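You operate a simulated robot arm through the tools that you are given. There is no shell and no other tool.

You are at the controls of a simulated robot arm. One attempt, no reset.

Task
Move the black hose to the port on the card.
Fine: air off first; free the plug by its button; it must click home; then air on.

Only the result counts: the job must be done as asked and must still hold three seconds after the hand-in. Knocking over, shifting, dropping, spilling or breaking anything else fails it.

Robot
A 7-joint arm with a two-finger parallel gripper, fixed in place. Base frame: the origin is on the floor under the middle of its stand, x ahead of it, y to its left, z up. Readings come in mm, degrees, newtons and seconds.
With the tool pointing down near the work surface it reaches from about 440 to 920 mm from the base axis. Its first joint turns from -143.0 to 143.0 degrees. Payload 3 kg.
Tool frame: the origin (TCP) lies between the finger pads and is the grasp point; the fingertips stand 30 mm ahead of it; z points along the fingers, y is the line along which they close. Largest opening 94 mm; finger width 28, thickness 10; the body of the gripper, 50 by 96 mm, starts 55 mm behind the TCP.
Orientation is that of the tool frame in the base frame, as [roll, pitch, yaw] about the fixed x, y, z axes, in that order (R = Rz(yaw) Ry(pitch) Rx(roll)). With the fingers straight down and closing along the base's y, the tool's x points along the base's -x, its y along +y and its z along -z.

Tools
- The arm moves only by the tool jog_arm. Its argument "motion" is a list of rows, each a list of 7 numbers: the shift along the tool's x, y, z in cm, then the turn, a rotation vector about the tool's x, y, z in degrees, then the closure, from 0 (fully open) to 1 (shut). In form: [[tx, ty, tz, ax, ay, az, hand], ...]. A call has 1 to 20 rows; each row shifts and turns the commanded pose from where the row before left it, along the tool's axes as they then stand. Rows are played at 5 a second. More than 50 mm and 8.6 degrees between two rows, or a gripper value outside its range, and nothing of the call is played. A pose out of reach is approached as far as the arm can. The call stops where the force on the tool passes 60 N (or 10 N more than at its start, if that is more) or the arm is blocked; 0.2 s more then pass. Each finger travels about 72 mm/s and halts on what it meets, pressing with about 29 N; the grip force reading is that of the motor and also rises with nothing between the fingers. The clock runs only during rows and for 0.2 s after the last one: add rows that do not move to give the fingers time. The reply holds the time, the measured pose of the TCP, the force on the tool along the base axes, the opening and the grip force, in the units named above and with some noise, with the torque about the TCP (base axes, N m) and any sound that the robot's microphone picked up, and new pictures: "pictures" is both (left out), scene, wrist or none.
- Cameras (640 x 400 px; columns grow to the right, rows downward): "scene" is fixed at [229.9, -503.5, 1583.2]; the picture's right is [0.83, -0.56, 0.00], its down [-0.32, -0.47, -0.82] and it looks along [0.46, 0.68, -0.57] (base axes); focal length 375 px, centre (320, 200). "wrist" rides on the gripper at [76, 14, -102] in the tool frame; the picture's right is [-0.18, 0.98, 0.00], its down [-0.75, -0.14, -0.64] and it looks along [-0.63, -0.12, 0.77] (tool axes); focal length 243 px, centre (320, 200). There is no depth. A picture from a camera that has moved, and an enlarged one, comes with that camera's place and axes in the base frame and with its lens. The place of the scene camera against the robot may be out by one fixed shift of up to 12 mm in any direction.
- enlarge(camera, box): a new picture of the part [left, top, right, bottom] of that camera's present view, enlarged. The clock stands still meanwhile.
- hand_in(): hands the job in; it is judged then, once.

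Places have to be worked out from the pictures, the camera data and where the tool is seen. Open the gripper and draw the arm clear of the work before you hand the job in, unless the task says otherwise.

The tools are called after "Emit:" as a command line: name --pt "numbers of a row" for each row, then --argument value for the rest, lists and objects as JSON in quotes. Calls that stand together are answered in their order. jog_arm: Moves the arm, as the interface text tells. Its arguments: {"type":"object","properties":{"motion":{"type":"array","items":{"type":"array","items":{"type":"number"}}},"pictures":{"type":"string","enum":["both","scene","wrist","none"]}},"required":["motion"]} The other tools are called the same way: enlarge (camera, box) takes an enlarged picture of a part of a camera's view; hand_in () hands the job in.

At the start:

```text
time_s: 0.0
tcp_pos: [491.9, 296.8, 1174.2]
orientation: [-180.0, 0.0, -180.0]
force: [-0.1, 0.5, -0.5]
wrist_torque: [-0.02, 0.01, 0.0]
grip_width: 94.1
grip_force: 0.0
```

scene: 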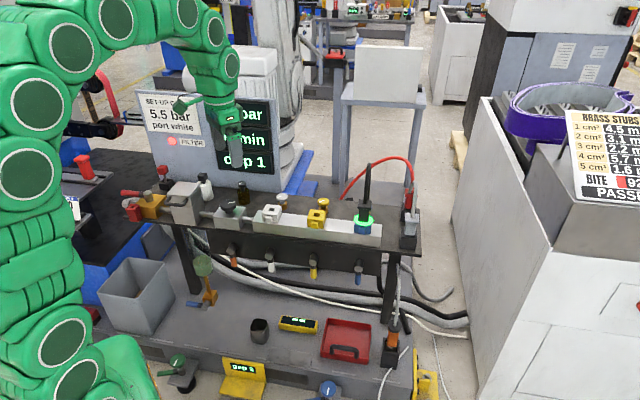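
wrist: 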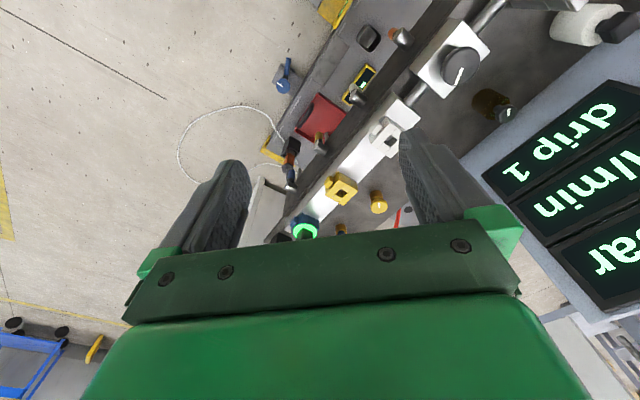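

I'll begin by looking at the scene in enlarged pictures: the card, the manifold and the valves.

Emit:
enlarge --camera "scene" --box '[120, 80, 300, 200]'

Emit:
enlarge --camera "scene" --box '[240, 140, 430, 260]'

Emit:
enlarge --camera "scene" --box '[110, 150, 270, 250]'

Emit:
enlarge --camera "scene" --box '[150, 230, 450, 400]'

```text
3.33 times, centred on (210, 140) of scene
camera zoom: at [229.9, -503.5, 1583.2], right [0.83, -0.56, 0.0], down [-0.32, -0.47, -0.82], along [0.46, 0.68, -0.57], focal length 1250 px, centre (687, 400)
```

zoom: 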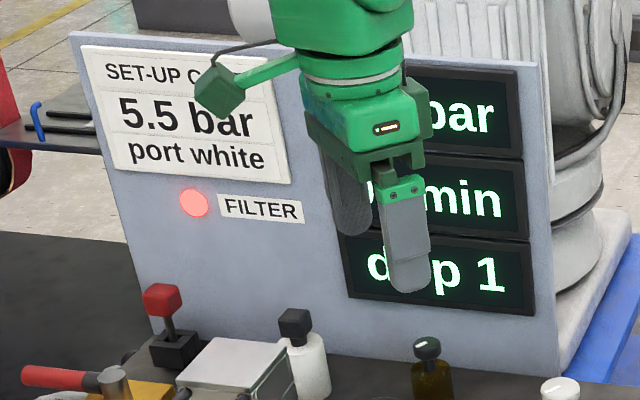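

```text
3.33 times, centred on (335, 200) of scene
camera zoom: at [229.9, -503.5, 1583.2], right [0.83, -0.56, 0.0], down [-0.32, -0.47, -0.82], along [0.46, 0.68, -0.57], focal length 1250 px, centre (270, 200)
```

zoom: 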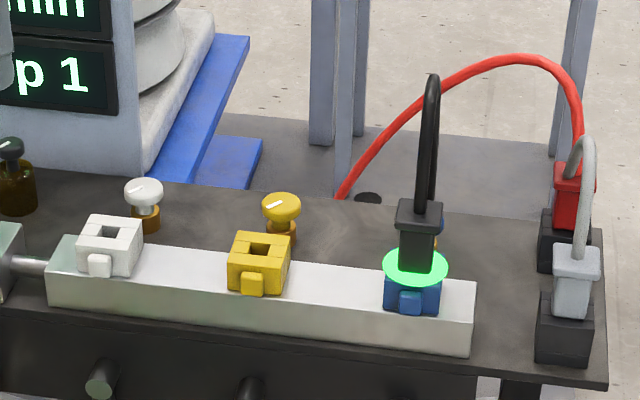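

```text
4.00 times, centred on (190, 200) of scene
camera zoom: at [229.9, -503.5, 1583.2], right [0.83, -0.56, 0.0], down [-0.32, -0.47, -0.82], along [0.46, 0.68, -0.57], focal length 1500 px, centre (840, 200)
```

zoom: 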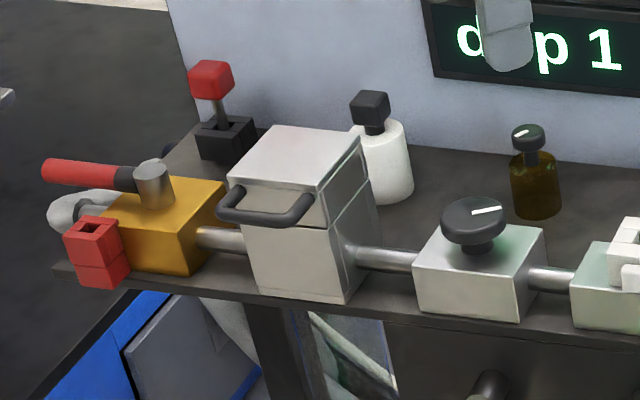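

```text
2.13 times, centred on (300, 315) of scene
camera zoom: at [229.9, -503.5, 1583.2], right [0.83, -0.56, 0.0], down [-0.32, -0.47, -0.82], along [0.46, 0.68, -0.57], focal length 800 px, centre (363, -45)
```

zoom: 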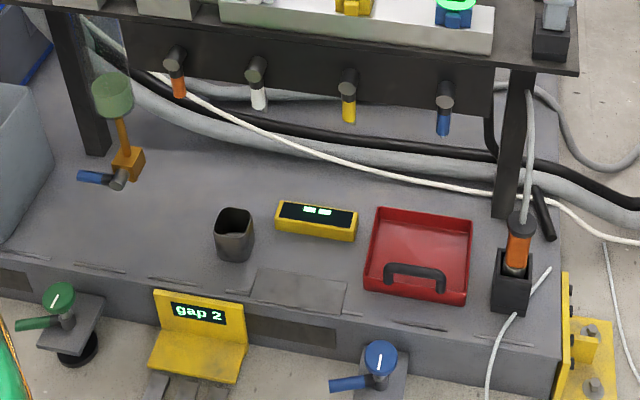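

The card reads "5.5 bar, port white", so the black hose must go from the blue port to the white one. I'll move the arm left and back, turning the wrist camera towards the red-handled ball valve at the left end, which I put at about (330, 665).

Emit:
jog_arm --pt "3 2.5 0.3 0 0 0 0" --pt "3 2.5 0.3 0 0 0 0" --pt "3 2.5 0.3 0 0 0 0" --pt "3 2.5 0.3 0 0 0 0" --pt "3 2.5 0.3 0 0 0 0" --pt "3 2.5 0.3 0 0 0 0" --pt "3 2.5 0.3 0 0 0 0" --pt "3 2.5 0.3 0 0 0 0" --pt "0 0 0 0 0 -8.3 0" --pt "0 0 0 0 0 -8.3 0" --pt "0 0 0 0 0 -8.3 0" --pt "0 0 0 0 0 -8.3 0" --pt "0 0 0 0 0 -8.3 0" --pt "0 0 0 0 0 -8.3 0" --pictures "both"

```text
time_s: 3.0
tcp_pos: [252.5, 495.4, 1149.6]
orientation: [179.9, 0.1, -130.1]
force: [-0.2, 0.3, 0.6]
wrist_torque: [-0.01, 0.0, -0.01]
grip_width: 94.0
grip_force: 0.1
camera wrist: at [192.8, 447.2, 1251.4], right [-0.63, 0.77, 0.0], down [0.59, 0.49, 0.64], along [0.5, 0.41, -0.77], focal length 243 px, centre (320, 200)
```

scene: 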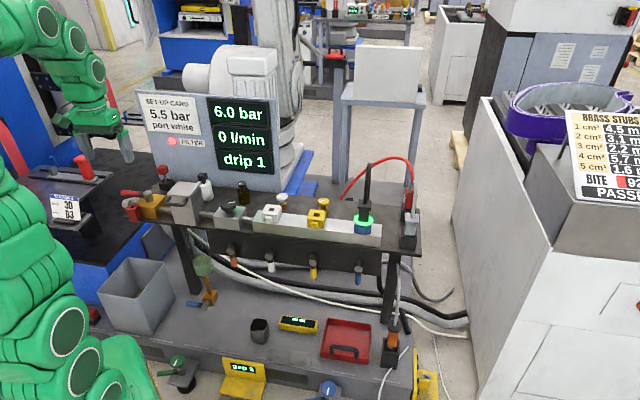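
wrist: 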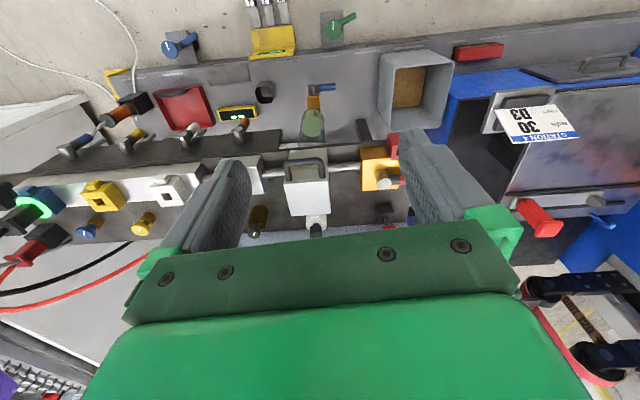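

The displays now read 6.0 bar, 0 l/min and drip 1. I'll enlarge the ball valve and the blue and white ports.

Emit:
enlarge --camera "wrist" --box '[240, 120, 440, 245]'

Emit:
enlarge --camera "wrist" --box '[0, 130, 210, 270]'

Emit:
enlarge --camera "scene" --box '[110, 80, 300, 240]'

Emit:
enlarge --camera "scene" --box '[110, 155, 210, 235]'

Emit:
enlarge --camera "scene" --box '[330, 150, 430, 260]'

```text
3.20 times, centred on (340, 182) of wrist
camera zoom: at [192.8, 447.2, 1251.4], right [-0.63, 0.77, 0.0], down [0.59, 0.49, 0.64], along [0.5, 0.41, -0.77], focal length 776 px, centre (256, 256)
```

zoom: 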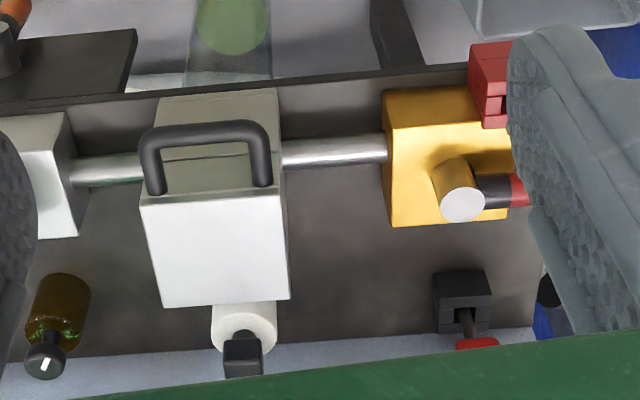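

```text
2.86 times, centred on (105, 200) of wrist
camera zoom: at [192.8, 447.2, 1251.4], right [-0.63, 0.77, 0.0], down [0.59, 0.49, 0.64], along [0.5, 0.41, -0.77], focal length 693 px, centre (934, 200)
```

zoom: 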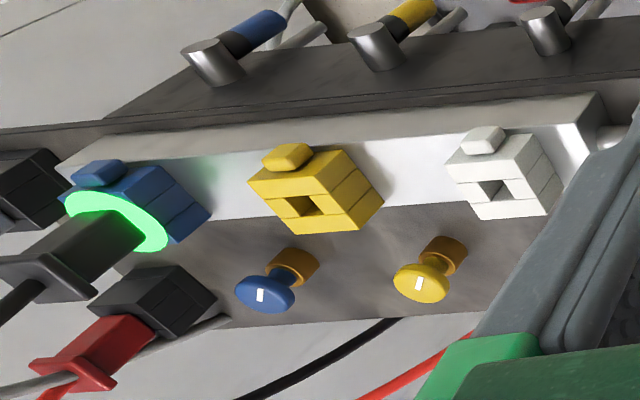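

```text
2.50 times, centred on (205, 160) of scene
camera zoom: at [229.9, -503.5, 1583.2], right [0.83, -0.56, 0.0], down [-0.32, -0.47, -0.82], along [0.46, 0.68, -0.57], focal length 938 px, centre (608, 300)
```

zoom: 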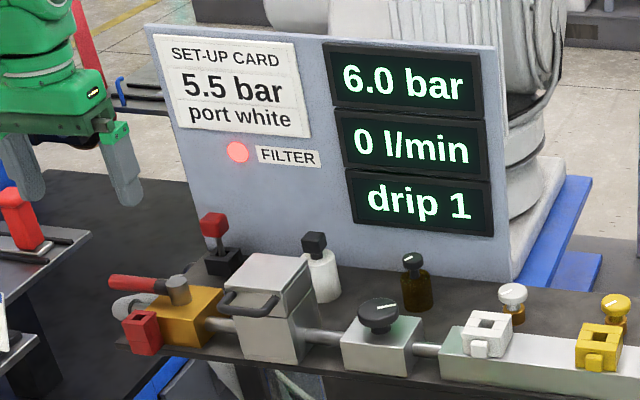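

```text
5.00 times, centred on (160, 195) of scene
camera zoom: at [229.9, -503.5, 1583.2], right [0.83, -0.56, 0.0], down [-0.32, -0.47, -0.82], along [0.46, 0.68, -0.57], focal length 1875 px, centre (1120, 225)
```

zoom: 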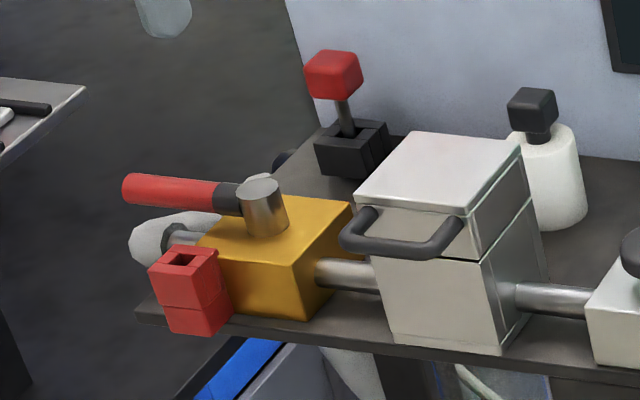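

```text
3.64 times, centred on (380, 205) of scene
camera zoom: at [229.9, -503.5, 1583.2], right [0.83, -0.56, 0.0], down [-0.32, -0.47, -0.82], along [0.46, 0.68, -0.57], focal length 1364 px, centre (102, 182)
```

zoom: 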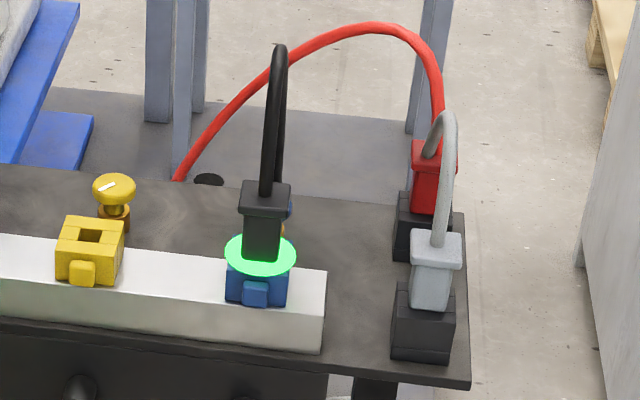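

The handle lies along the pipe, so the valve is open. I put the valve stem at about (342, 744, 840). I'll lower the camera towards it for an unobstructed, closer view.

Emit:
jog_arm --pt "-1.82 1.96 2.52 0 0 0 0" --pt "-1.82 1.96 2.52 0 0 0 0" --pt "-1.82 1.96 2.52 0 0 0 0" --pt "-1.82 1.96 2.52 0 0 0 0" --pt "-1.82 1.96 2.52 0 0 0 0" --pt "-1.82 1.96 2.52 0 0 0 0" --pictures "both"

```text
time_s: 4.4
tcp_pos: [232.6, 657.2, 998.3]
orientation: [-180.0, 0.0, -130.2]
force: [0.2, -0.1, -0.2]
wrist_torque: [0.01, 0.02, -0.01]
grip_width: 94.0
grip_force: 0.1
camera wrist: at [173.3, 607.6, 1100.3], right [-0.63, 0.77, 0.0], down [0.59, 0.48, 0.64], along [0.5, 0.41, -0.77], focal length 243 px, centre (320, 200)
```

scene: 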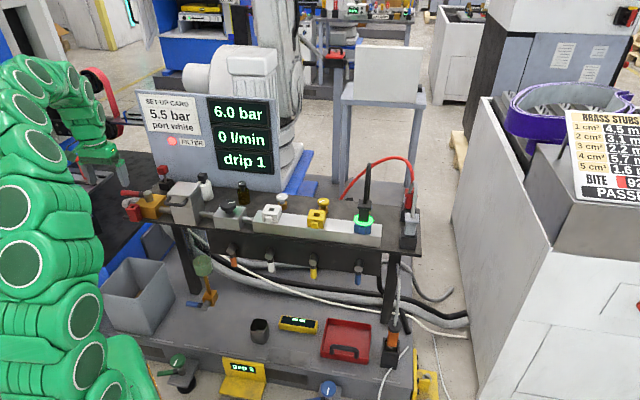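
wrist: 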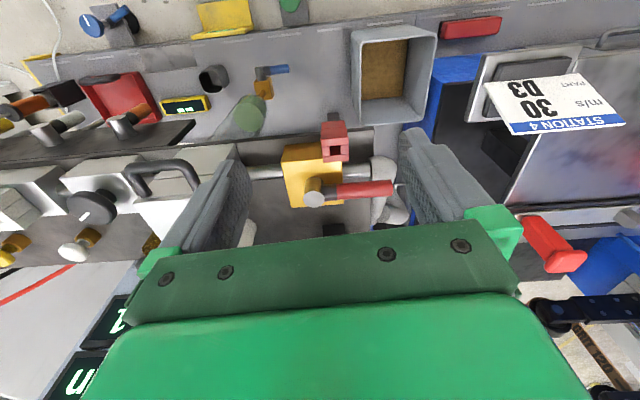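

Emit:
enlarge --camera "wrist" --box '[230, 100, 430, 245]'

```text
2.76 times, centred on (330, 172) of wrist
camera zoom: at [173.3, 607.6, 1100.3], right [-0.63, 0.77, 0.0], down [0.59, 0.48, 0.64], along [0.5, 0.41, -0.77], focal length 669 px, centre (292, 276)
```

zoom: 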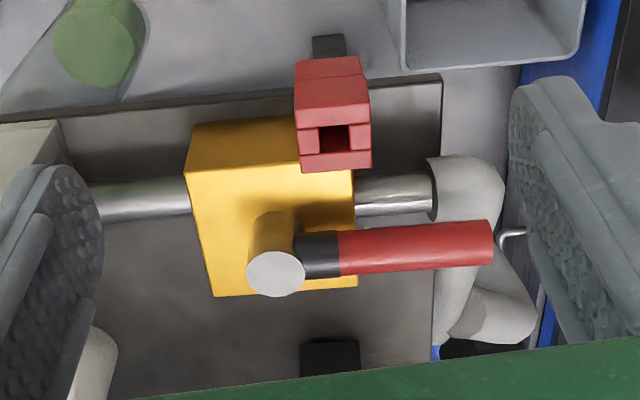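

From two wrist views I put the stem top at (333, 729, 859). The handle axis is at z≈842 and runs about 102 mm towards (-0.68, 0.73); the red block's top is at z≈823, below the handle. I'll turn the tool so the fingers straddle the handle and hover over a grasp point 80 mm out from the stem.

Emit:
jog_arm --pt "0 0 0 0 0 8.1 0" --pt "0 0 0 0 0 8.1 0" --pt "0 0 0 0 0 8.1 0" --pt "0 0 0 0 0 8.1 0" --pt "0 0 0 0 0 8.1 0" --pt "0 0 0 0 0 8.1 0" --pt "0 0 0 0 0 8.1 0" --pt "0 0 0 0 0 8.1 0" --pt "0 0 0 0 0 8.1 0" --pt "0 0 0 0 0 8.1 0" --pt "0 0 0 0 0 8.1 0" --pt "0 0 0 0 0 7.9 0" --pt "1.28 2.45 1.36 0 0 0 0" --pt "1.28 2.45 1.36 0 0 0 0" --pt "1.28 2.45 1.36 0 0 0 0" --pt "1.28 2.45 1.36 0 0 0 0" --pt "1.28 2.45 1.36 0 0 0 0" --pictures "both"

```text
time_s: 8.0
tcp_pos: [276.6, 788.0, 929.6]
orientation: [180.0, 0.0, 132.8]
force: [-0.6, -0.2, 0.2]
wrist_torque: [0.03, -0.03, -0.01]
grip_width: 94.1
grip_force: 0.0
camera wrist: at [235.5, 853.4, 1031.4], right [0.85, 0.53, 0.0], down [0.41, -0.65, 0.64], along [0.34, -0.54, -0.77], focal length 243 px, centre (320, 200)
```

scene: 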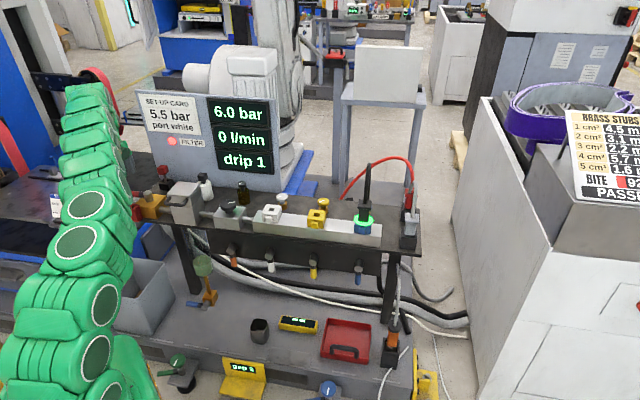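
wrist: 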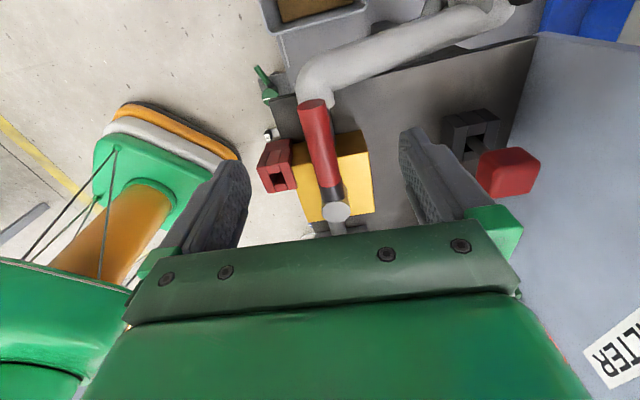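

The new view confirms the stem position (predicted and observed pixels agree) and shows the handle at about 135° azimuth, so the bench runs at 45°. I'll trim the yaw and position, then lower the open fingers around the handle.

Emit:
jog_arm --pt "-0.67 -0.16 0 0 0 -2.2 0" --pt "0 0 2.1 0 0 0 0" --pt "0 0 2.1 0 0 0 0" --pt "0 0 2.1 0 0 0 0" --pt "0 0 0 0 0 0 0" --pictures "both"

```text
time_s: 9.2
tcp_pos: [283.1, 780.9, 868.4]
orientation: [-180.0, 0.0, 135.0]
force: [-0.6, 1.1, 0.5]
wrist_torque: [-0.02, 0.02, 0.02]
grip_width: 93.9
grip_force: 0.1
camera wrist: at [239.5, 843.7, 970.7], right [0.83, 0.56, 0.0], down [0.43, -0.63, 0.64], along [0.36, -0.53, -0.77], focal length 243 px, centre (320, 200)
```

scene: 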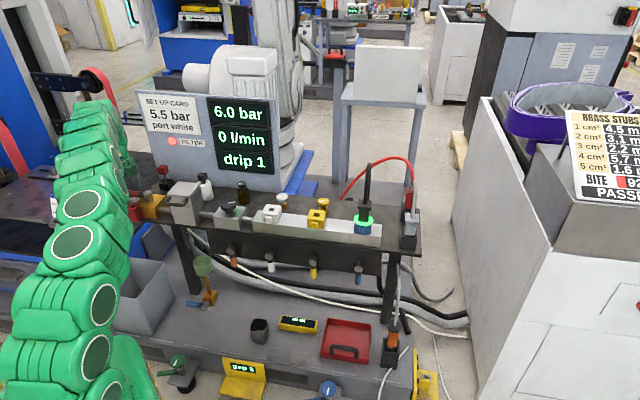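
wrist: 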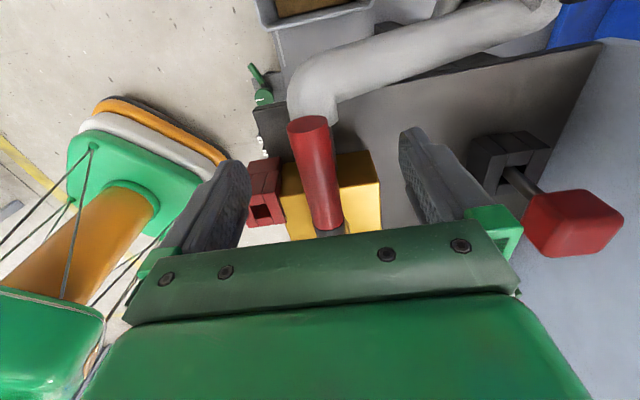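

The handle is centred between the fingers. I'll close on it.

Emit:
jog_arm --pt "0 0 0.2 0 0 0 0.5" --pt "0 0 0 0 0 0 0.7" --pt "0 0 0 0 0 0 0.9" --pt "0 0 0 0 0 0 1" --pt "0 0 0 0 0 0 1" --pictures "wrist"

```text
time_s: 10.4
tcp_pos: [280.2, 779.6, 865.6]
orientation: [-179.9, 0.0, 135.1]
force: [-14.2, -17.6, 3.9]
wrist_torque: [-0.58, 0.05, -0.7]
grip_width: 21.5
grip_force: 45.0
camera wrist: at [238.1, 843.3, 968.0], right [0.82, 0.57, 0.0], down [0.43, -0.63, 0.64], along [0.36, -0.53, -0.77], focal length 243 px, centre (320, 200)
```

wrist: 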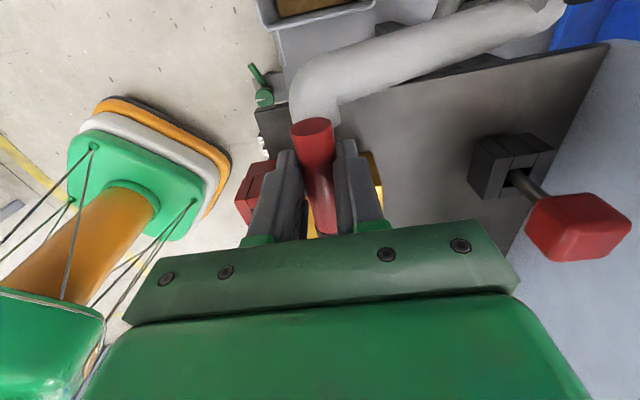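

I have a firm grip, width 21.5 mm. I'll swing the handle about the stem towards the front, over the red block, starting with a small test arc to see whether it gives.

Emit:
jog_arm --pt "-0.04 -0.76 0 0 0 -6 1" --pt "-0.04 -0.76 0 0 0 -6 1" --pt "-0.04 -0.76 0 0 0 -6 1" --pictures "both"

```text
time_s: 11.2
tcp_pos: [269.0, 763.0, 866.6]
orientation: [179.9, -0.1, 153.1]
force: [-25.2, -10.7, 9.1]
wrist_torque: [-0.03, 0.67, -1.52]
grip_width: 22.0
grip_force: 44.4
camera wrist: at [207.5, 808.8, 968.0], right [0.61, 0.79, 0.0], down [0.61, -0.47, 0.64], along [0.51, -0.39, -0.77], focal length 243 px, centre (320, 200)
```

scene: 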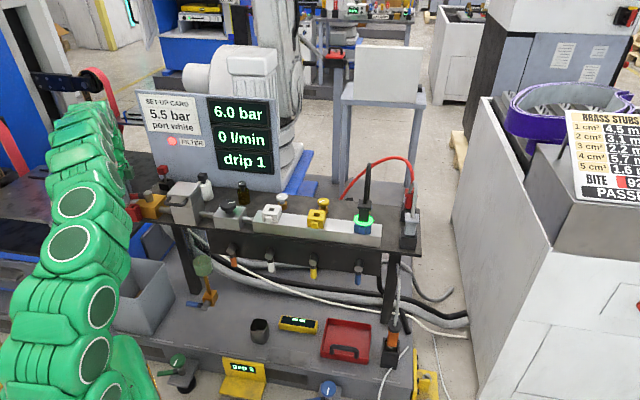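
wrist: 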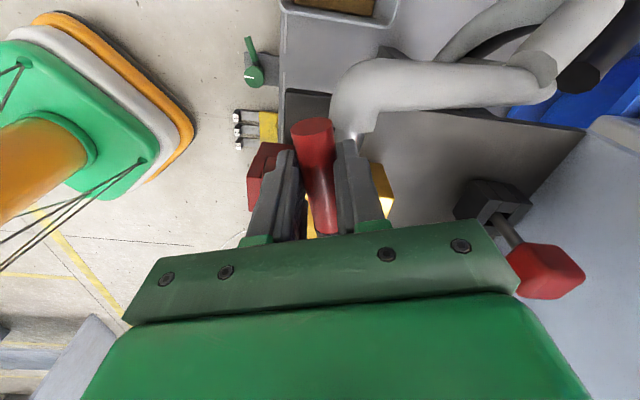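

The handle is turning with the tool. I'll continue the arc.

Emit:
jog_arm --pt "-0.04 -0.76 0 0 0 -6 1" --pt "-0.04 -0.76 0 0 0 -6 1" --pt "-0.04 -0.76 0 0 0 -6 1" --pt "-0.04 -0.76 0 0 0 -6 1" --pt "-0.04 -0.76 0 0 0 -6 1" --pt "-0.04 -0.76 0 0 0 -6 1" --pictures "both"

```text
time_s: 12.6
tcp_pos: [263.4, 716.4, 865.3]
orientation: [179.9, 0.1, -171.0]
force: [-18.2, -0.8, 17.1]
wrist_torque: [0.08, -0.32, 0.14]
grip_width: 21.4
grip_force: 44.6
camera wrist: at [184.7, 718.2, 967.0], right [0.03, 1.0, 0.0], down [0.77, -0.02, 0.64], along [0.64, -0.02, -0.77], focal length 243 px, centre (320, 200)
```

scene: 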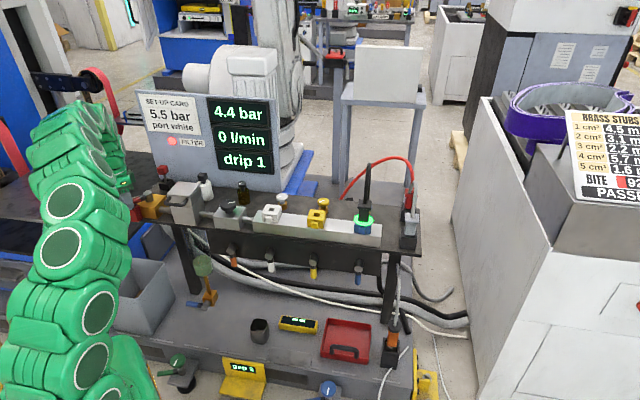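
wrist: 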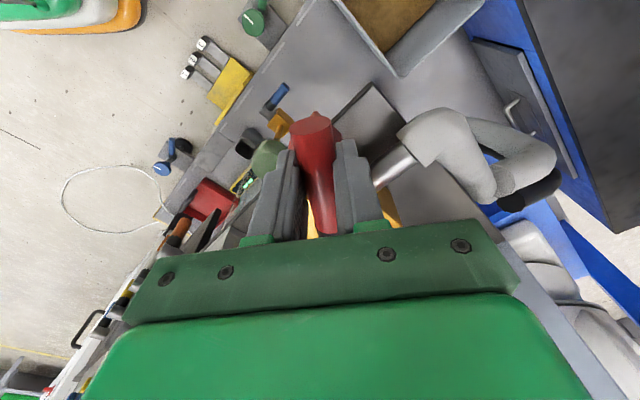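

Pressure is falling (4.4 bar), so this is the right valve and direction. I'll finish the quarter turn, easing up slightly because the vertical force is rising.

Emit:
jog_arm --pt "-0.04 -0.76 -0.1 0 0 -6 1" --pt "-0.04 -0.76 -0.1 0 0 -6 1" --pt "-0.04 -0.76 0 0 0 -6 1" --pt "-0.04 -0.76 0 0 0 -6 1" --pt "-0.04 -0.76 0 0 0 -6 1" --pt "-0.04 -0.76 0 0 0 -6 1" --pictures "both"

```text
time_s: 14.0
tcp_pos: [281.7, 678.1, 867.7]
orientation: [-179.9, -0.1, -135.0]
force: [-5.2, -0.5, -35.8]
wrist_torque: [0.01, 0.05, -0.06]
grip_width: 21.4
grip_force: 44.5
camera wrist: at [218.6, 633.5, 969.3], right [-0.57, 0.82, 0.0], down [0.63, 0.44, 0.64], along [0.53, 0.36, -0.77], focal length 243 px, centre (320, 200)
```

scene: 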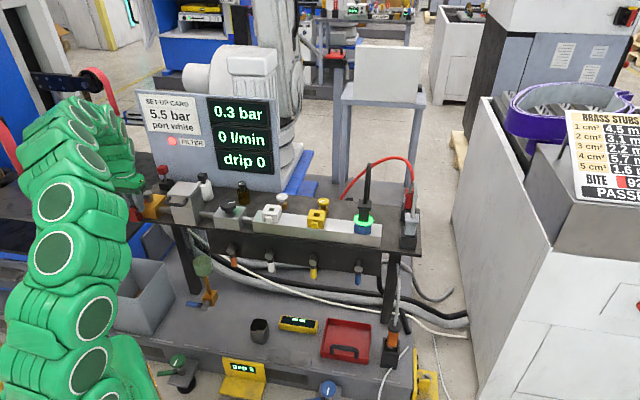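
wrist: 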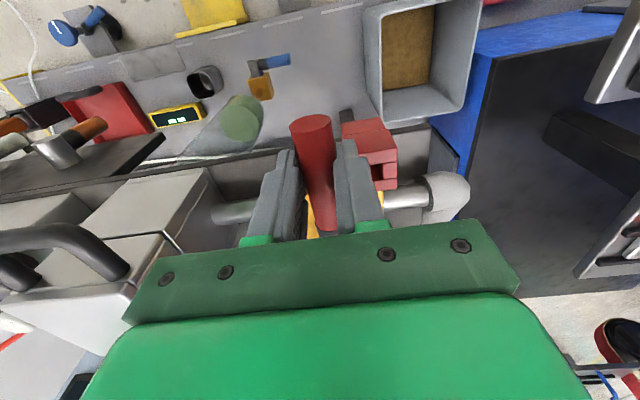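

Pressure is down to 0.3 bar with the handle square to the pipe. I'll relieve the vertical pull, hold for a moment, and check the reading.

Emit:
jog_arm --pt "0 0 0.15 0 0 0 1" --pt "0 0 0 0 0 0 1" --pt "0 0 0 0 0 0 1" --pt "0 0 0 0 0 0 1" --pt "0 0 0 0 0 0 1" --pictures "scene"

Emit:
enlarge --camera "scene" --box '[110, 80, 300, 240]'

```text
time_s: 15.2
tcp_pos: [282.3, 678.3, 867.3]
orientation: [-180.0, 0.1, -135.0]
force: [-3.9, -10.0, 3.4]
wrist_torque: [-0.42, 0.27, -0.37]
grip_width: 21.7
grip_force: 44.7
```

scene: 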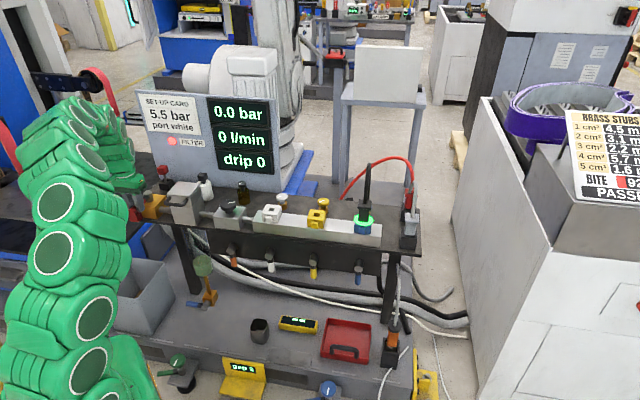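

```text
2.50 times, centred on (205, 160) of scene
camera zoom: at [229.9, -503.5, 1583.2], right [0.83, -0.56, 0.0], down [-0.32, -0.47, -0.82], along [0.46, 0.68, -0.57], focal length 938 px, centre (608, 300)
```

zoom: 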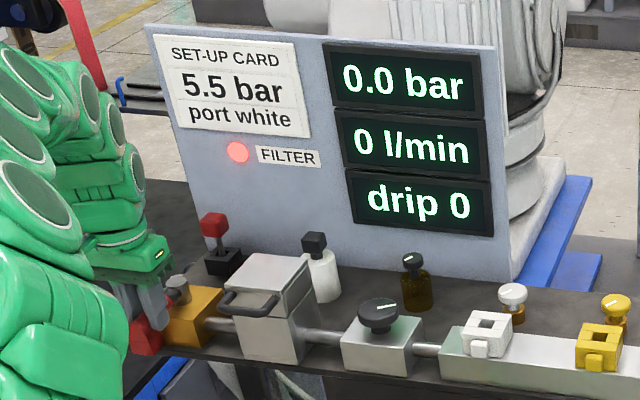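

Pressure is 0.0 bar, so the air is off. I'll open the fingers partway and lift straight up clear of the valve.

Emit:
jog_arm --pt "0 0 0 0 0 0 0.5" --pt "0 0 0 0 0 0 0.5" --pt "0 0 -2 0 0 0 0.5" --pt "0 0 -4 0 0 0 0.5" --pt "0 0 -4 0 0 0 0.5" --pt "0 0 -4 0 0 0 0.3" --pt "0 0 -4 0 0 0 0" --pictures "both"

```text
time_s: 16.8
tcp_pos: [283.4, 677.9, 1044.0]
orientation: [-180.0, -0.1, -135.0]
force: [-0.9, -0.2, 0.2]
wrist_torque: [-0.02, -0.02, 0.0]
grip_width: 94.0
grip_force: 0.0
camera wrist: at [220.2, 632.8, 1146.9], right [-0.57, 0.82, 0.0], down [0.63, 0.43, 0.64], along [0.53, 0.36, -0.77], focal length 243 px, centre (320, 200)
```

scene: 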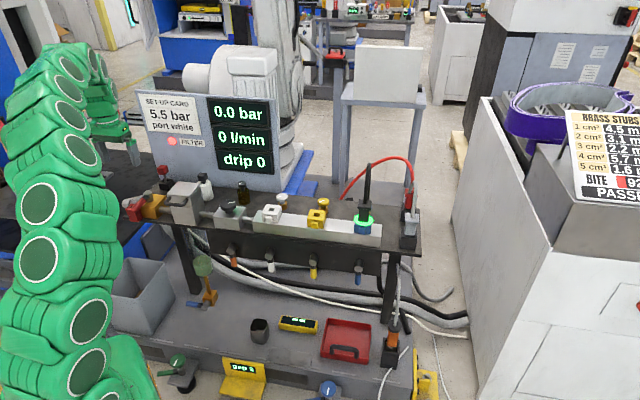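
wrist: 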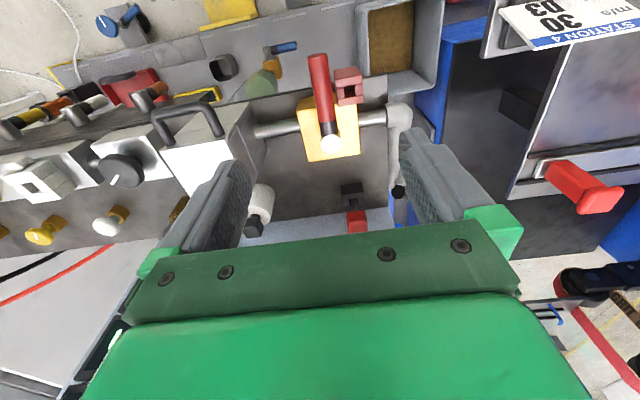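

The valve is closed and clear of the gripper. I'll travel at safe height along the bench front to look at the blue port and the black plug.

Emit:
jog_arm --pt "0.51 -4.57 0.175 0 0 0 0" --pt "0.51 -4.57 0.175 0 0 0 0" --pt "0.51 -4.57 0.175 0 0 0 0" --pt "0.51 -4.57 0.175 0 0 0 0" --pt "0.51 -4.57 0.175 0 0 0 0" --pt "0.51 -4.57 0.175 0 0 0 0" --pt "0.51 -4.57 0.175 0 0 0 0" --pt "0.51 -4.57 0.175 0 0 0 0" --pt "0.51 -4.57 0.175 0 0 0 0" --pt "0.51 -4.57 0.175 0 0 0 0" --pt "0.51 -4.57 0.175 0 0 0 0" --pt "0.51 -4.57 0.175 0 0 0 0" --pt "0.51 -4.57 0.175 0 0 0 0" --pt "0.51 -4.57 0.175 0 0 0 0" --pt "0.51 -4.57 0.175 0 0 0 0" --pt "0.51 -4.57 0.175 0 0 0 0" --pictures "both"

Emit:
enlarge --camera "wrist" --box '[220, 120, 440, 250]'

```text
time_s: 20.2
tcp_pos: [740.7, 104.1, 1015.9]
orientation: [-180.0, 0.0, -135.1]
force: [0.7, -0.1, -0.3]
wrist_torque: [0.04, -0.02, 0.03]
grip_width: 94.1
grip_force: 0.1
camera wrist: at [677.4, 59.4, 1117.4], right [-0.56, 0.83, 0.0], down [0.63, 0.43, 0.64], along [0.53, 0.36, -0.77], focal length 243 px, centre (320, 200)
```

scene: 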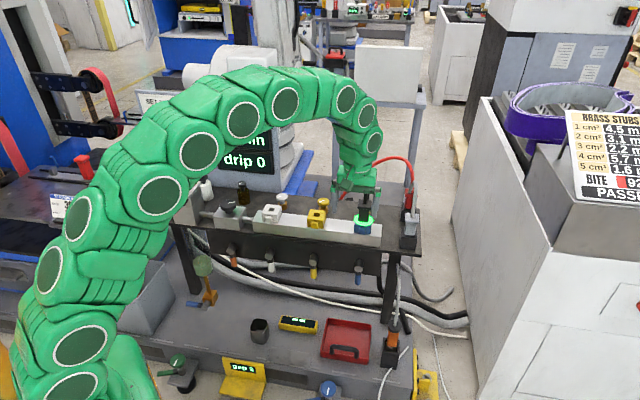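
wrist: 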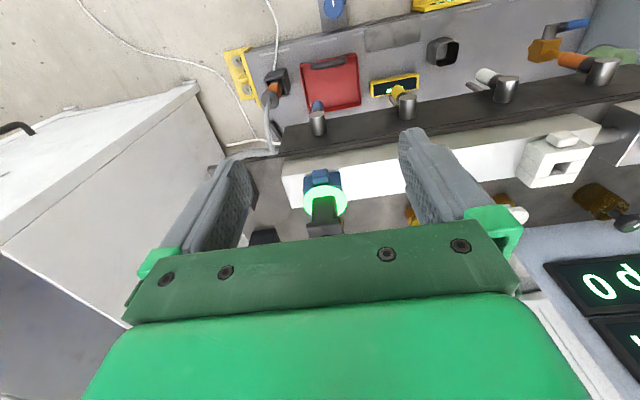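

```text
2.91 times, centred on (330, 185) of wrist
camera zoom: at [677.4, 59.4, 1117.4], right [-0.56, 0.83, 0.0], down [0.63, 0.43, 0.64], along [0.53, 0.36, -0.77], focal length 706 px, centre (291, 244)
```

zoom: 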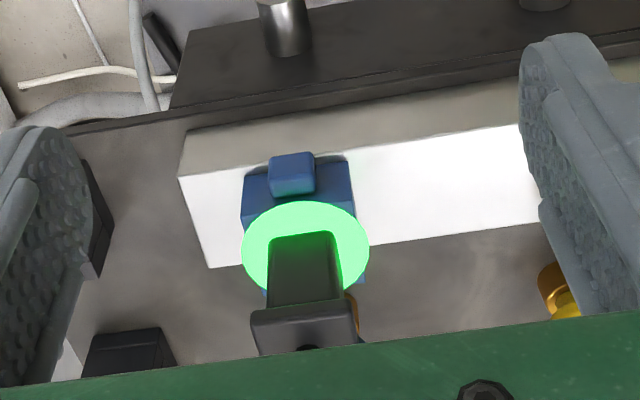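

The green ring on the blue port sits near (855, 190, 855), and the blue button is on the port's front face. I'll tilt the tool about 45° so it approaches from the front and stays clear of the hose, then look from there.

Emit:
jog_arm --pt "0 0 0 0 -7.5 0 0" --pt "0 0 0 0 -7.5 0 0" --pt "0 0 0 0 -7.5 0 0" --pt "0 0 0 0 -7.5 0 0" --pt "0 0 0 0 -7.5 0 0" --pt "0 0 0 0 -7.5 0 0" --pt "-0.2 -1.0 1.0 0 0 0 0" --pt "-0.2 -1.0 1.0 0 0 0 0" --pictures "both"

Emit:
enlarge --camera "wrist" --box '[220, 60, 420, 240]'

```text
time_s: 22.0
tcp_pos: [768.6, 101.6, 1004.9]
orientation: [-180.0, 44.9, -135.0]
force: [0.4, -0.1, -0.1]
wrist_torque: [0.01, 0.03, 0.0]
grip_width: 94.2
grip_force: 0.1
camera wrist: at [669.9, 21.4, 1023.1], right [-0.6, 0.79, 0.13], down [0.15, -0.04, 0.99], along [0.78, 0.62, -0.1], focal length 243 px, centre (320, 200)
```

scene: 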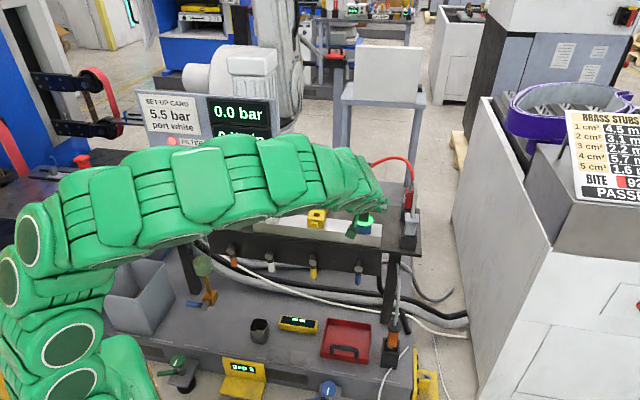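
wrist: 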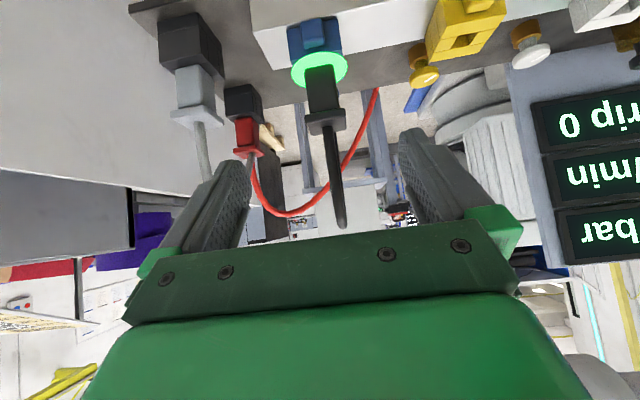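

```text
2.22 times, centred on (320, 150) of wrist
camera zoom: at [669.9, 21.4, 1023.1], right [-0.6, 0.79, 0.13], down [0.15, -0.04, 0.99], along [0.78, 0.62, -0.1], focal length 539 px, centre (320, 311)
```

zoom: 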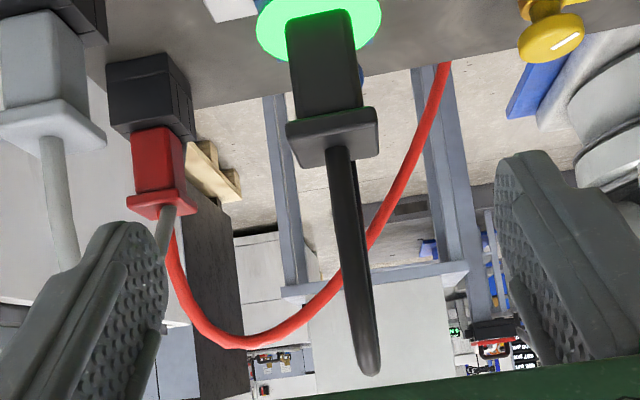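

The plug stands vertically: body above the ring from about z=850 to 905, a cap up to about 916, and a hose loop up to about 1030. Next I'll enlarge the button and socket area.

Emit:
enlarge --camera "wrist" --box '[250, 0, 390, 90]'

Emit:
enlarge --camera "scene" --box '[335, 190, 405, 250]'

```text
4.44 times, centred on (320, 45) of wrist
camera zoom: at [669.9, 21.4, 1023.1], right [-0.6, 0.79, 0.13], down [0.15, -0.04, 0.99], along [0.78, 0.62, -0.1], focal length 1078 px, centre (320, 889)
```

zoom: 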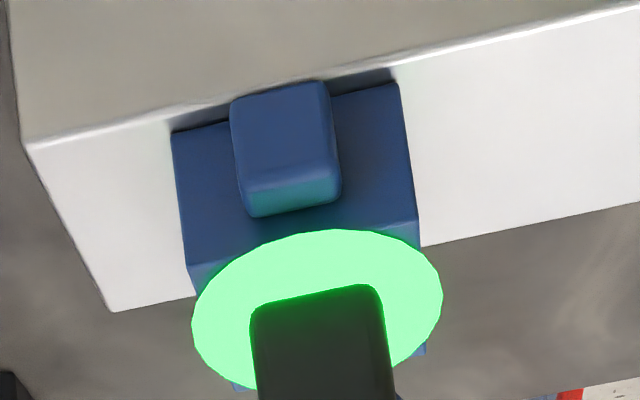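

```text
6.67 times, centred on (370, 220) of scene
camera zoom: at [229.9, -503.5, 1583.2], right [0.83, -0.56, 0.0], down [-0.32, -0.47, -0.82], along [0.46, 0.68, -0.57], focal length 2500 px, centre (-13, 67)
```

zoom: 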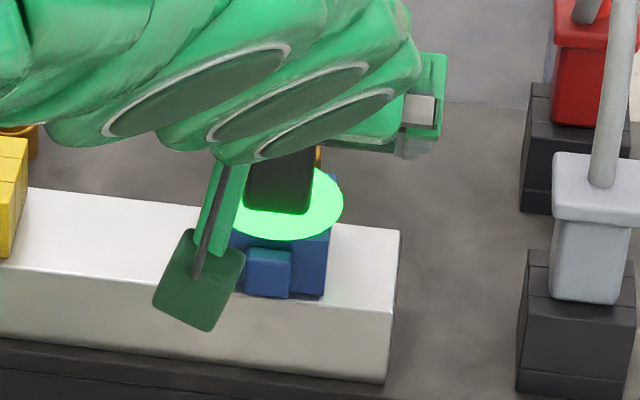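

The button's centre is about N=706, z=840 (N being the distance along the bench normal), just in front of the socket. I'll close the fingers into a poker, tilt to 60° and move to about 20 mm in front of the button.

Emit:
jog_arm --pt "0 0 0 0 -7.5 0 0.5" --pt "0 0 0 0 -7.5 0 1" --pt "3.63 0 1.66 0 0 0 1" --pt "3.63 0 1.66 0 0 0 1" --pt "3.63 0 1.66 0 0 0 1" --pt "3.63 0 1.66 0 0 0 1" --pictures "both"

Emit:
enlarge --camera "wrist" --box '[220, 60, 420, 240]'

```text
time_s: 23.4
tcp_pos: [758.0, 90.2, 851.3]
orientation: [179.9, 60.0, -135.0]
force: [0.6, -1.3, 0.1]
wrist_torque: [-0.01, 0.0, 0.0]
grip_width: 0.0
grip_force: 28.8
camera wrist: at [658.3, 10.6, 835.1], right [-0.63, 0.76, 0.16], down [-0.03, -0.23, 0.97], along [0.78, 0.61, 0.16], focal length 243 px, centre (320, 200)
```

scene: 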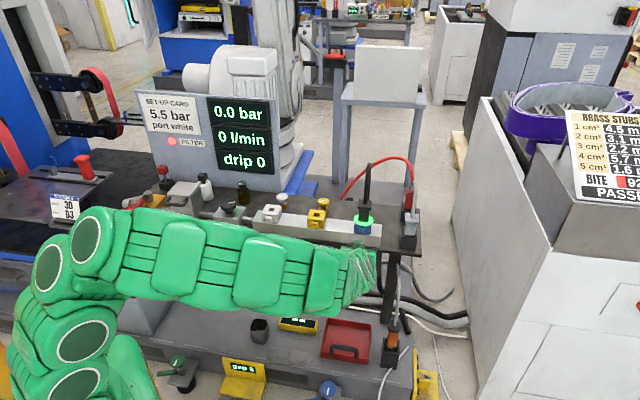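
wrist: 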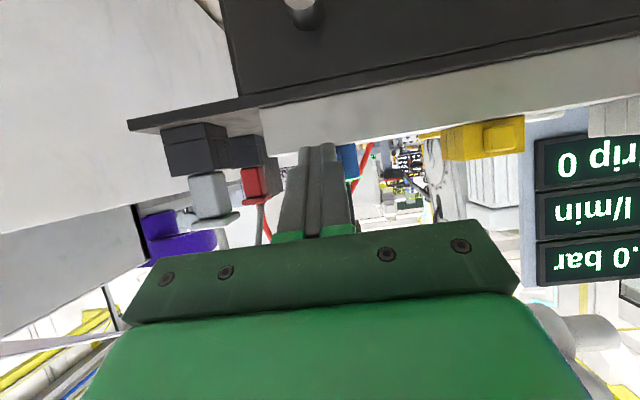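

```text
2.22 times, centred on (320, 150) of wrist
camera zoom: at [658.3, 10.6, 835.1], right [-0.63, 0.76, 0.16], down [-0.03, -0.23, 0.97], along [0.78, 0.61, 0.16], focal length 539 px, centre (320, 311)
```

zoom: 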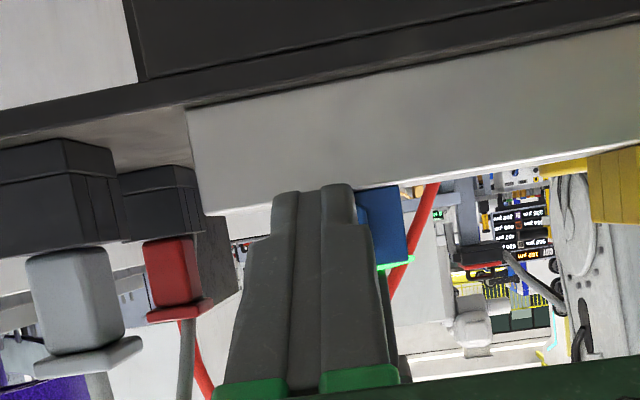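

The fingers are aligned laterally with the button (D≈-472), and the manifold top edge is at z≈827. I'll advance to just short of the button.

Emit:
jog_arm --pt "-1.36 0 2.86 0 0 0 1" --pt "-1.36 0 2.86 0 0 0 1" --pt "0 0 0 0 0 0 1" --pictures "both"

Emit:
enlarge --camera "wrist" --box '[240, 80, 400, 220]'

Emit:
enlarge --camera "scene" --box '[320, 180, 410, 260]'

```text
time_s: 24.2
tcp_pos: [803.0, 137.1, 842.9]
orientation: [180.0, 60.0, -134.9]
force: [0.4, 0.1, 0.1]
wrist_torque: [0.05, 0.04, 0.0]
grip_width: 0.0
grip_force: 29.3
camera wrist: at [703.7, 56.0, 827.3], right [-0.63, 0.76, 0.16], down [-0.03, -0.23, 0.97], along [0.78, 0.61, 0.16], focal length 243 px, centre (320, 200)
```

scene: 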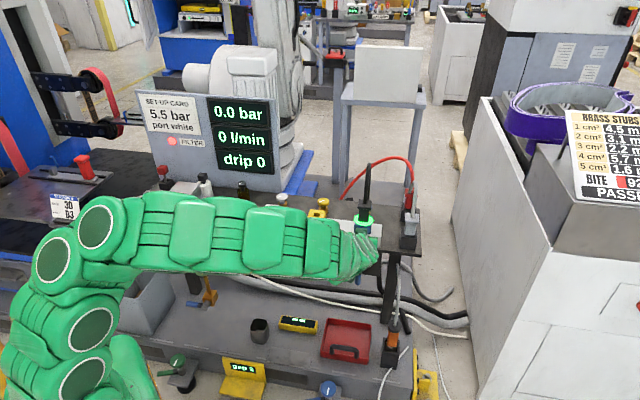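
wrist: 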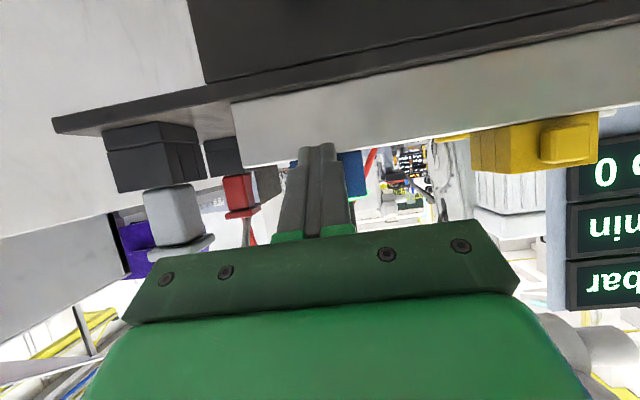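

```text
2.86 times, centred on (320, 150) of wrist
camera zoom: at [703.7, 56.0, 827.3], right [-0.63, 0.76, 0.16], down [-0.03, -0.23, 0.97], along [0.78, 0.61, 0.16], focal length 693 px, centre (320, 343)
```

zoom: 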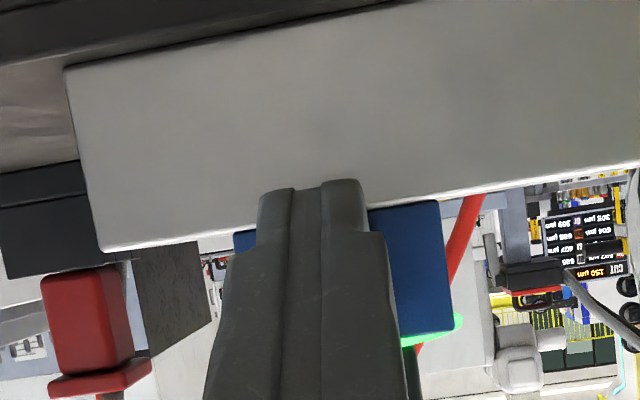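

```text
5.00 times, centred on (365, 220) of scene
camera zoom: at [229.9, -503.5, 1583.2], right [0.83, -0.56, 0.0], down [-0.32, -0.47, -0.82], along [0.46, 0.68, -0.57], focal length 1875 px, centre (95, 100)
```

zoom: 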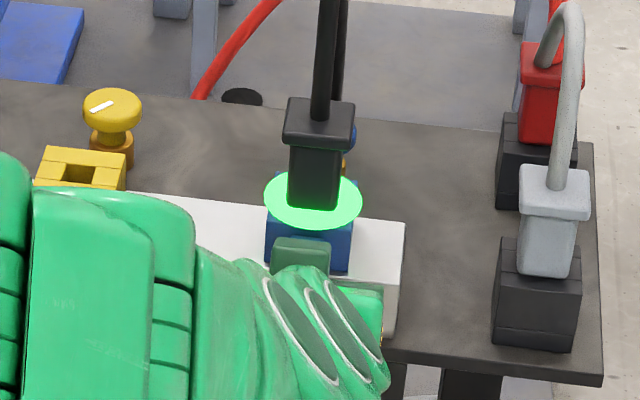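

The fingertip edge is about 8–10 mm short of the button at its mid-height. I'll creep forward in 3 mm steps and watch force and sound.

Emit:
jog_arm --pt "-0.15 0 0.26 0 0 0 1" --pt "-0.15 0 0.26 0 0 0 1" --pt "-0.15 0 0.26 0 0 0 1" --pt "0 0 0 0 0 0 1" --pictures "none"

```text
time_s: 25.2
tcp_pos: [807.4, 141.8, 841.6]
orientation: [-180.0, 60.0, -135.0]
force: [-2.5, -2.9, -0.6]
wrist_torque: [-0.04, 0.06, -0.01]
grip_width: 0.0
grip_force: 29.1
```

Contact is starting (about 4 N back along the normal). I'll push on in small steps.

Emit:
jog_arm --pt "-0.1 0 0.17 0 0 0 1" --pt "-0.1 0 0.17 0 0 0 1" --pt "0 0 0 0 0 0 1" --pictures "scene"

```text
time_s: 26.0
tcp_pos: [811.3, 142.7, 842.0]
orientation: [179.9, 60.1, -135.1]
force: [-7.2, -10.8, -0.5]
wrist_torque: [-0.02, 0.07, -0.06]
grip_width: 0.0
grip_force: 29.2
```

scene: 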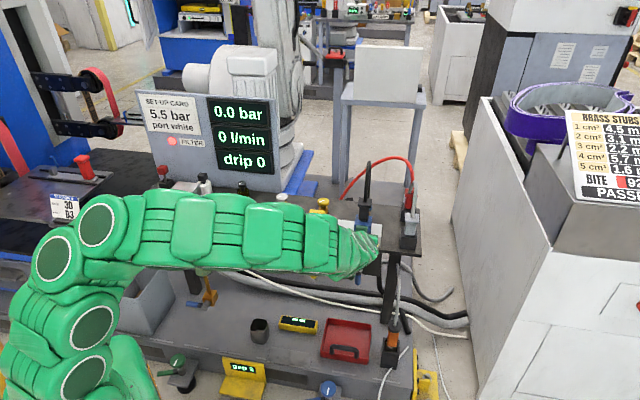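

The green ring seems to have gone out at 13 N. I'll look closer.

Emit:
enlarge --camera "scene" --box '[320, 150, 420, 260]'

Emit:
enlarge --camera "wrist" --box '[240, 80, 400, 220]'

```text
3.64 times, centred on (370, 205) of scene
camera zoom: at [229.9, -503.5, 1583.2], right [0.83, -0.56, 0.0], down [-0.32, -0.47, -0.82], along [0.46, 0.68, -0.57], focal length 1364 px, centre (138, 182)
```

zoom: 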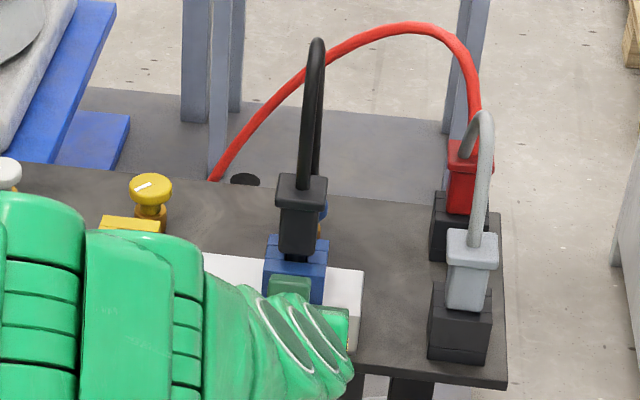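

```text
2.86 times, centred on (320, 150) of wrist
camera zoom: at [711.1, 63.6, 826.7], right [-0.63, 0.76, 0.16], down [-0.03, -0.23, 0.97], along [0.78, 0.61, 0.16], focal length 693 px, centre (320, 343)
```

zoom: 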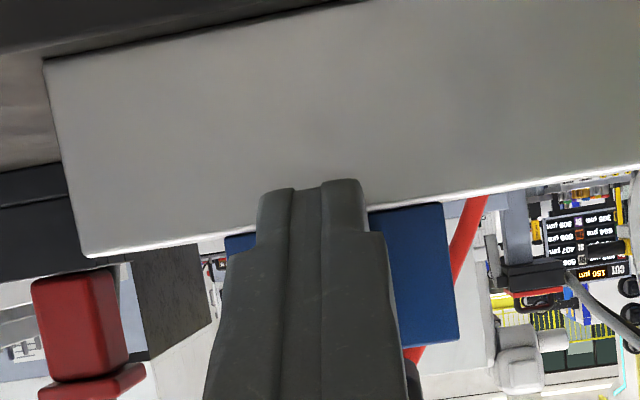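

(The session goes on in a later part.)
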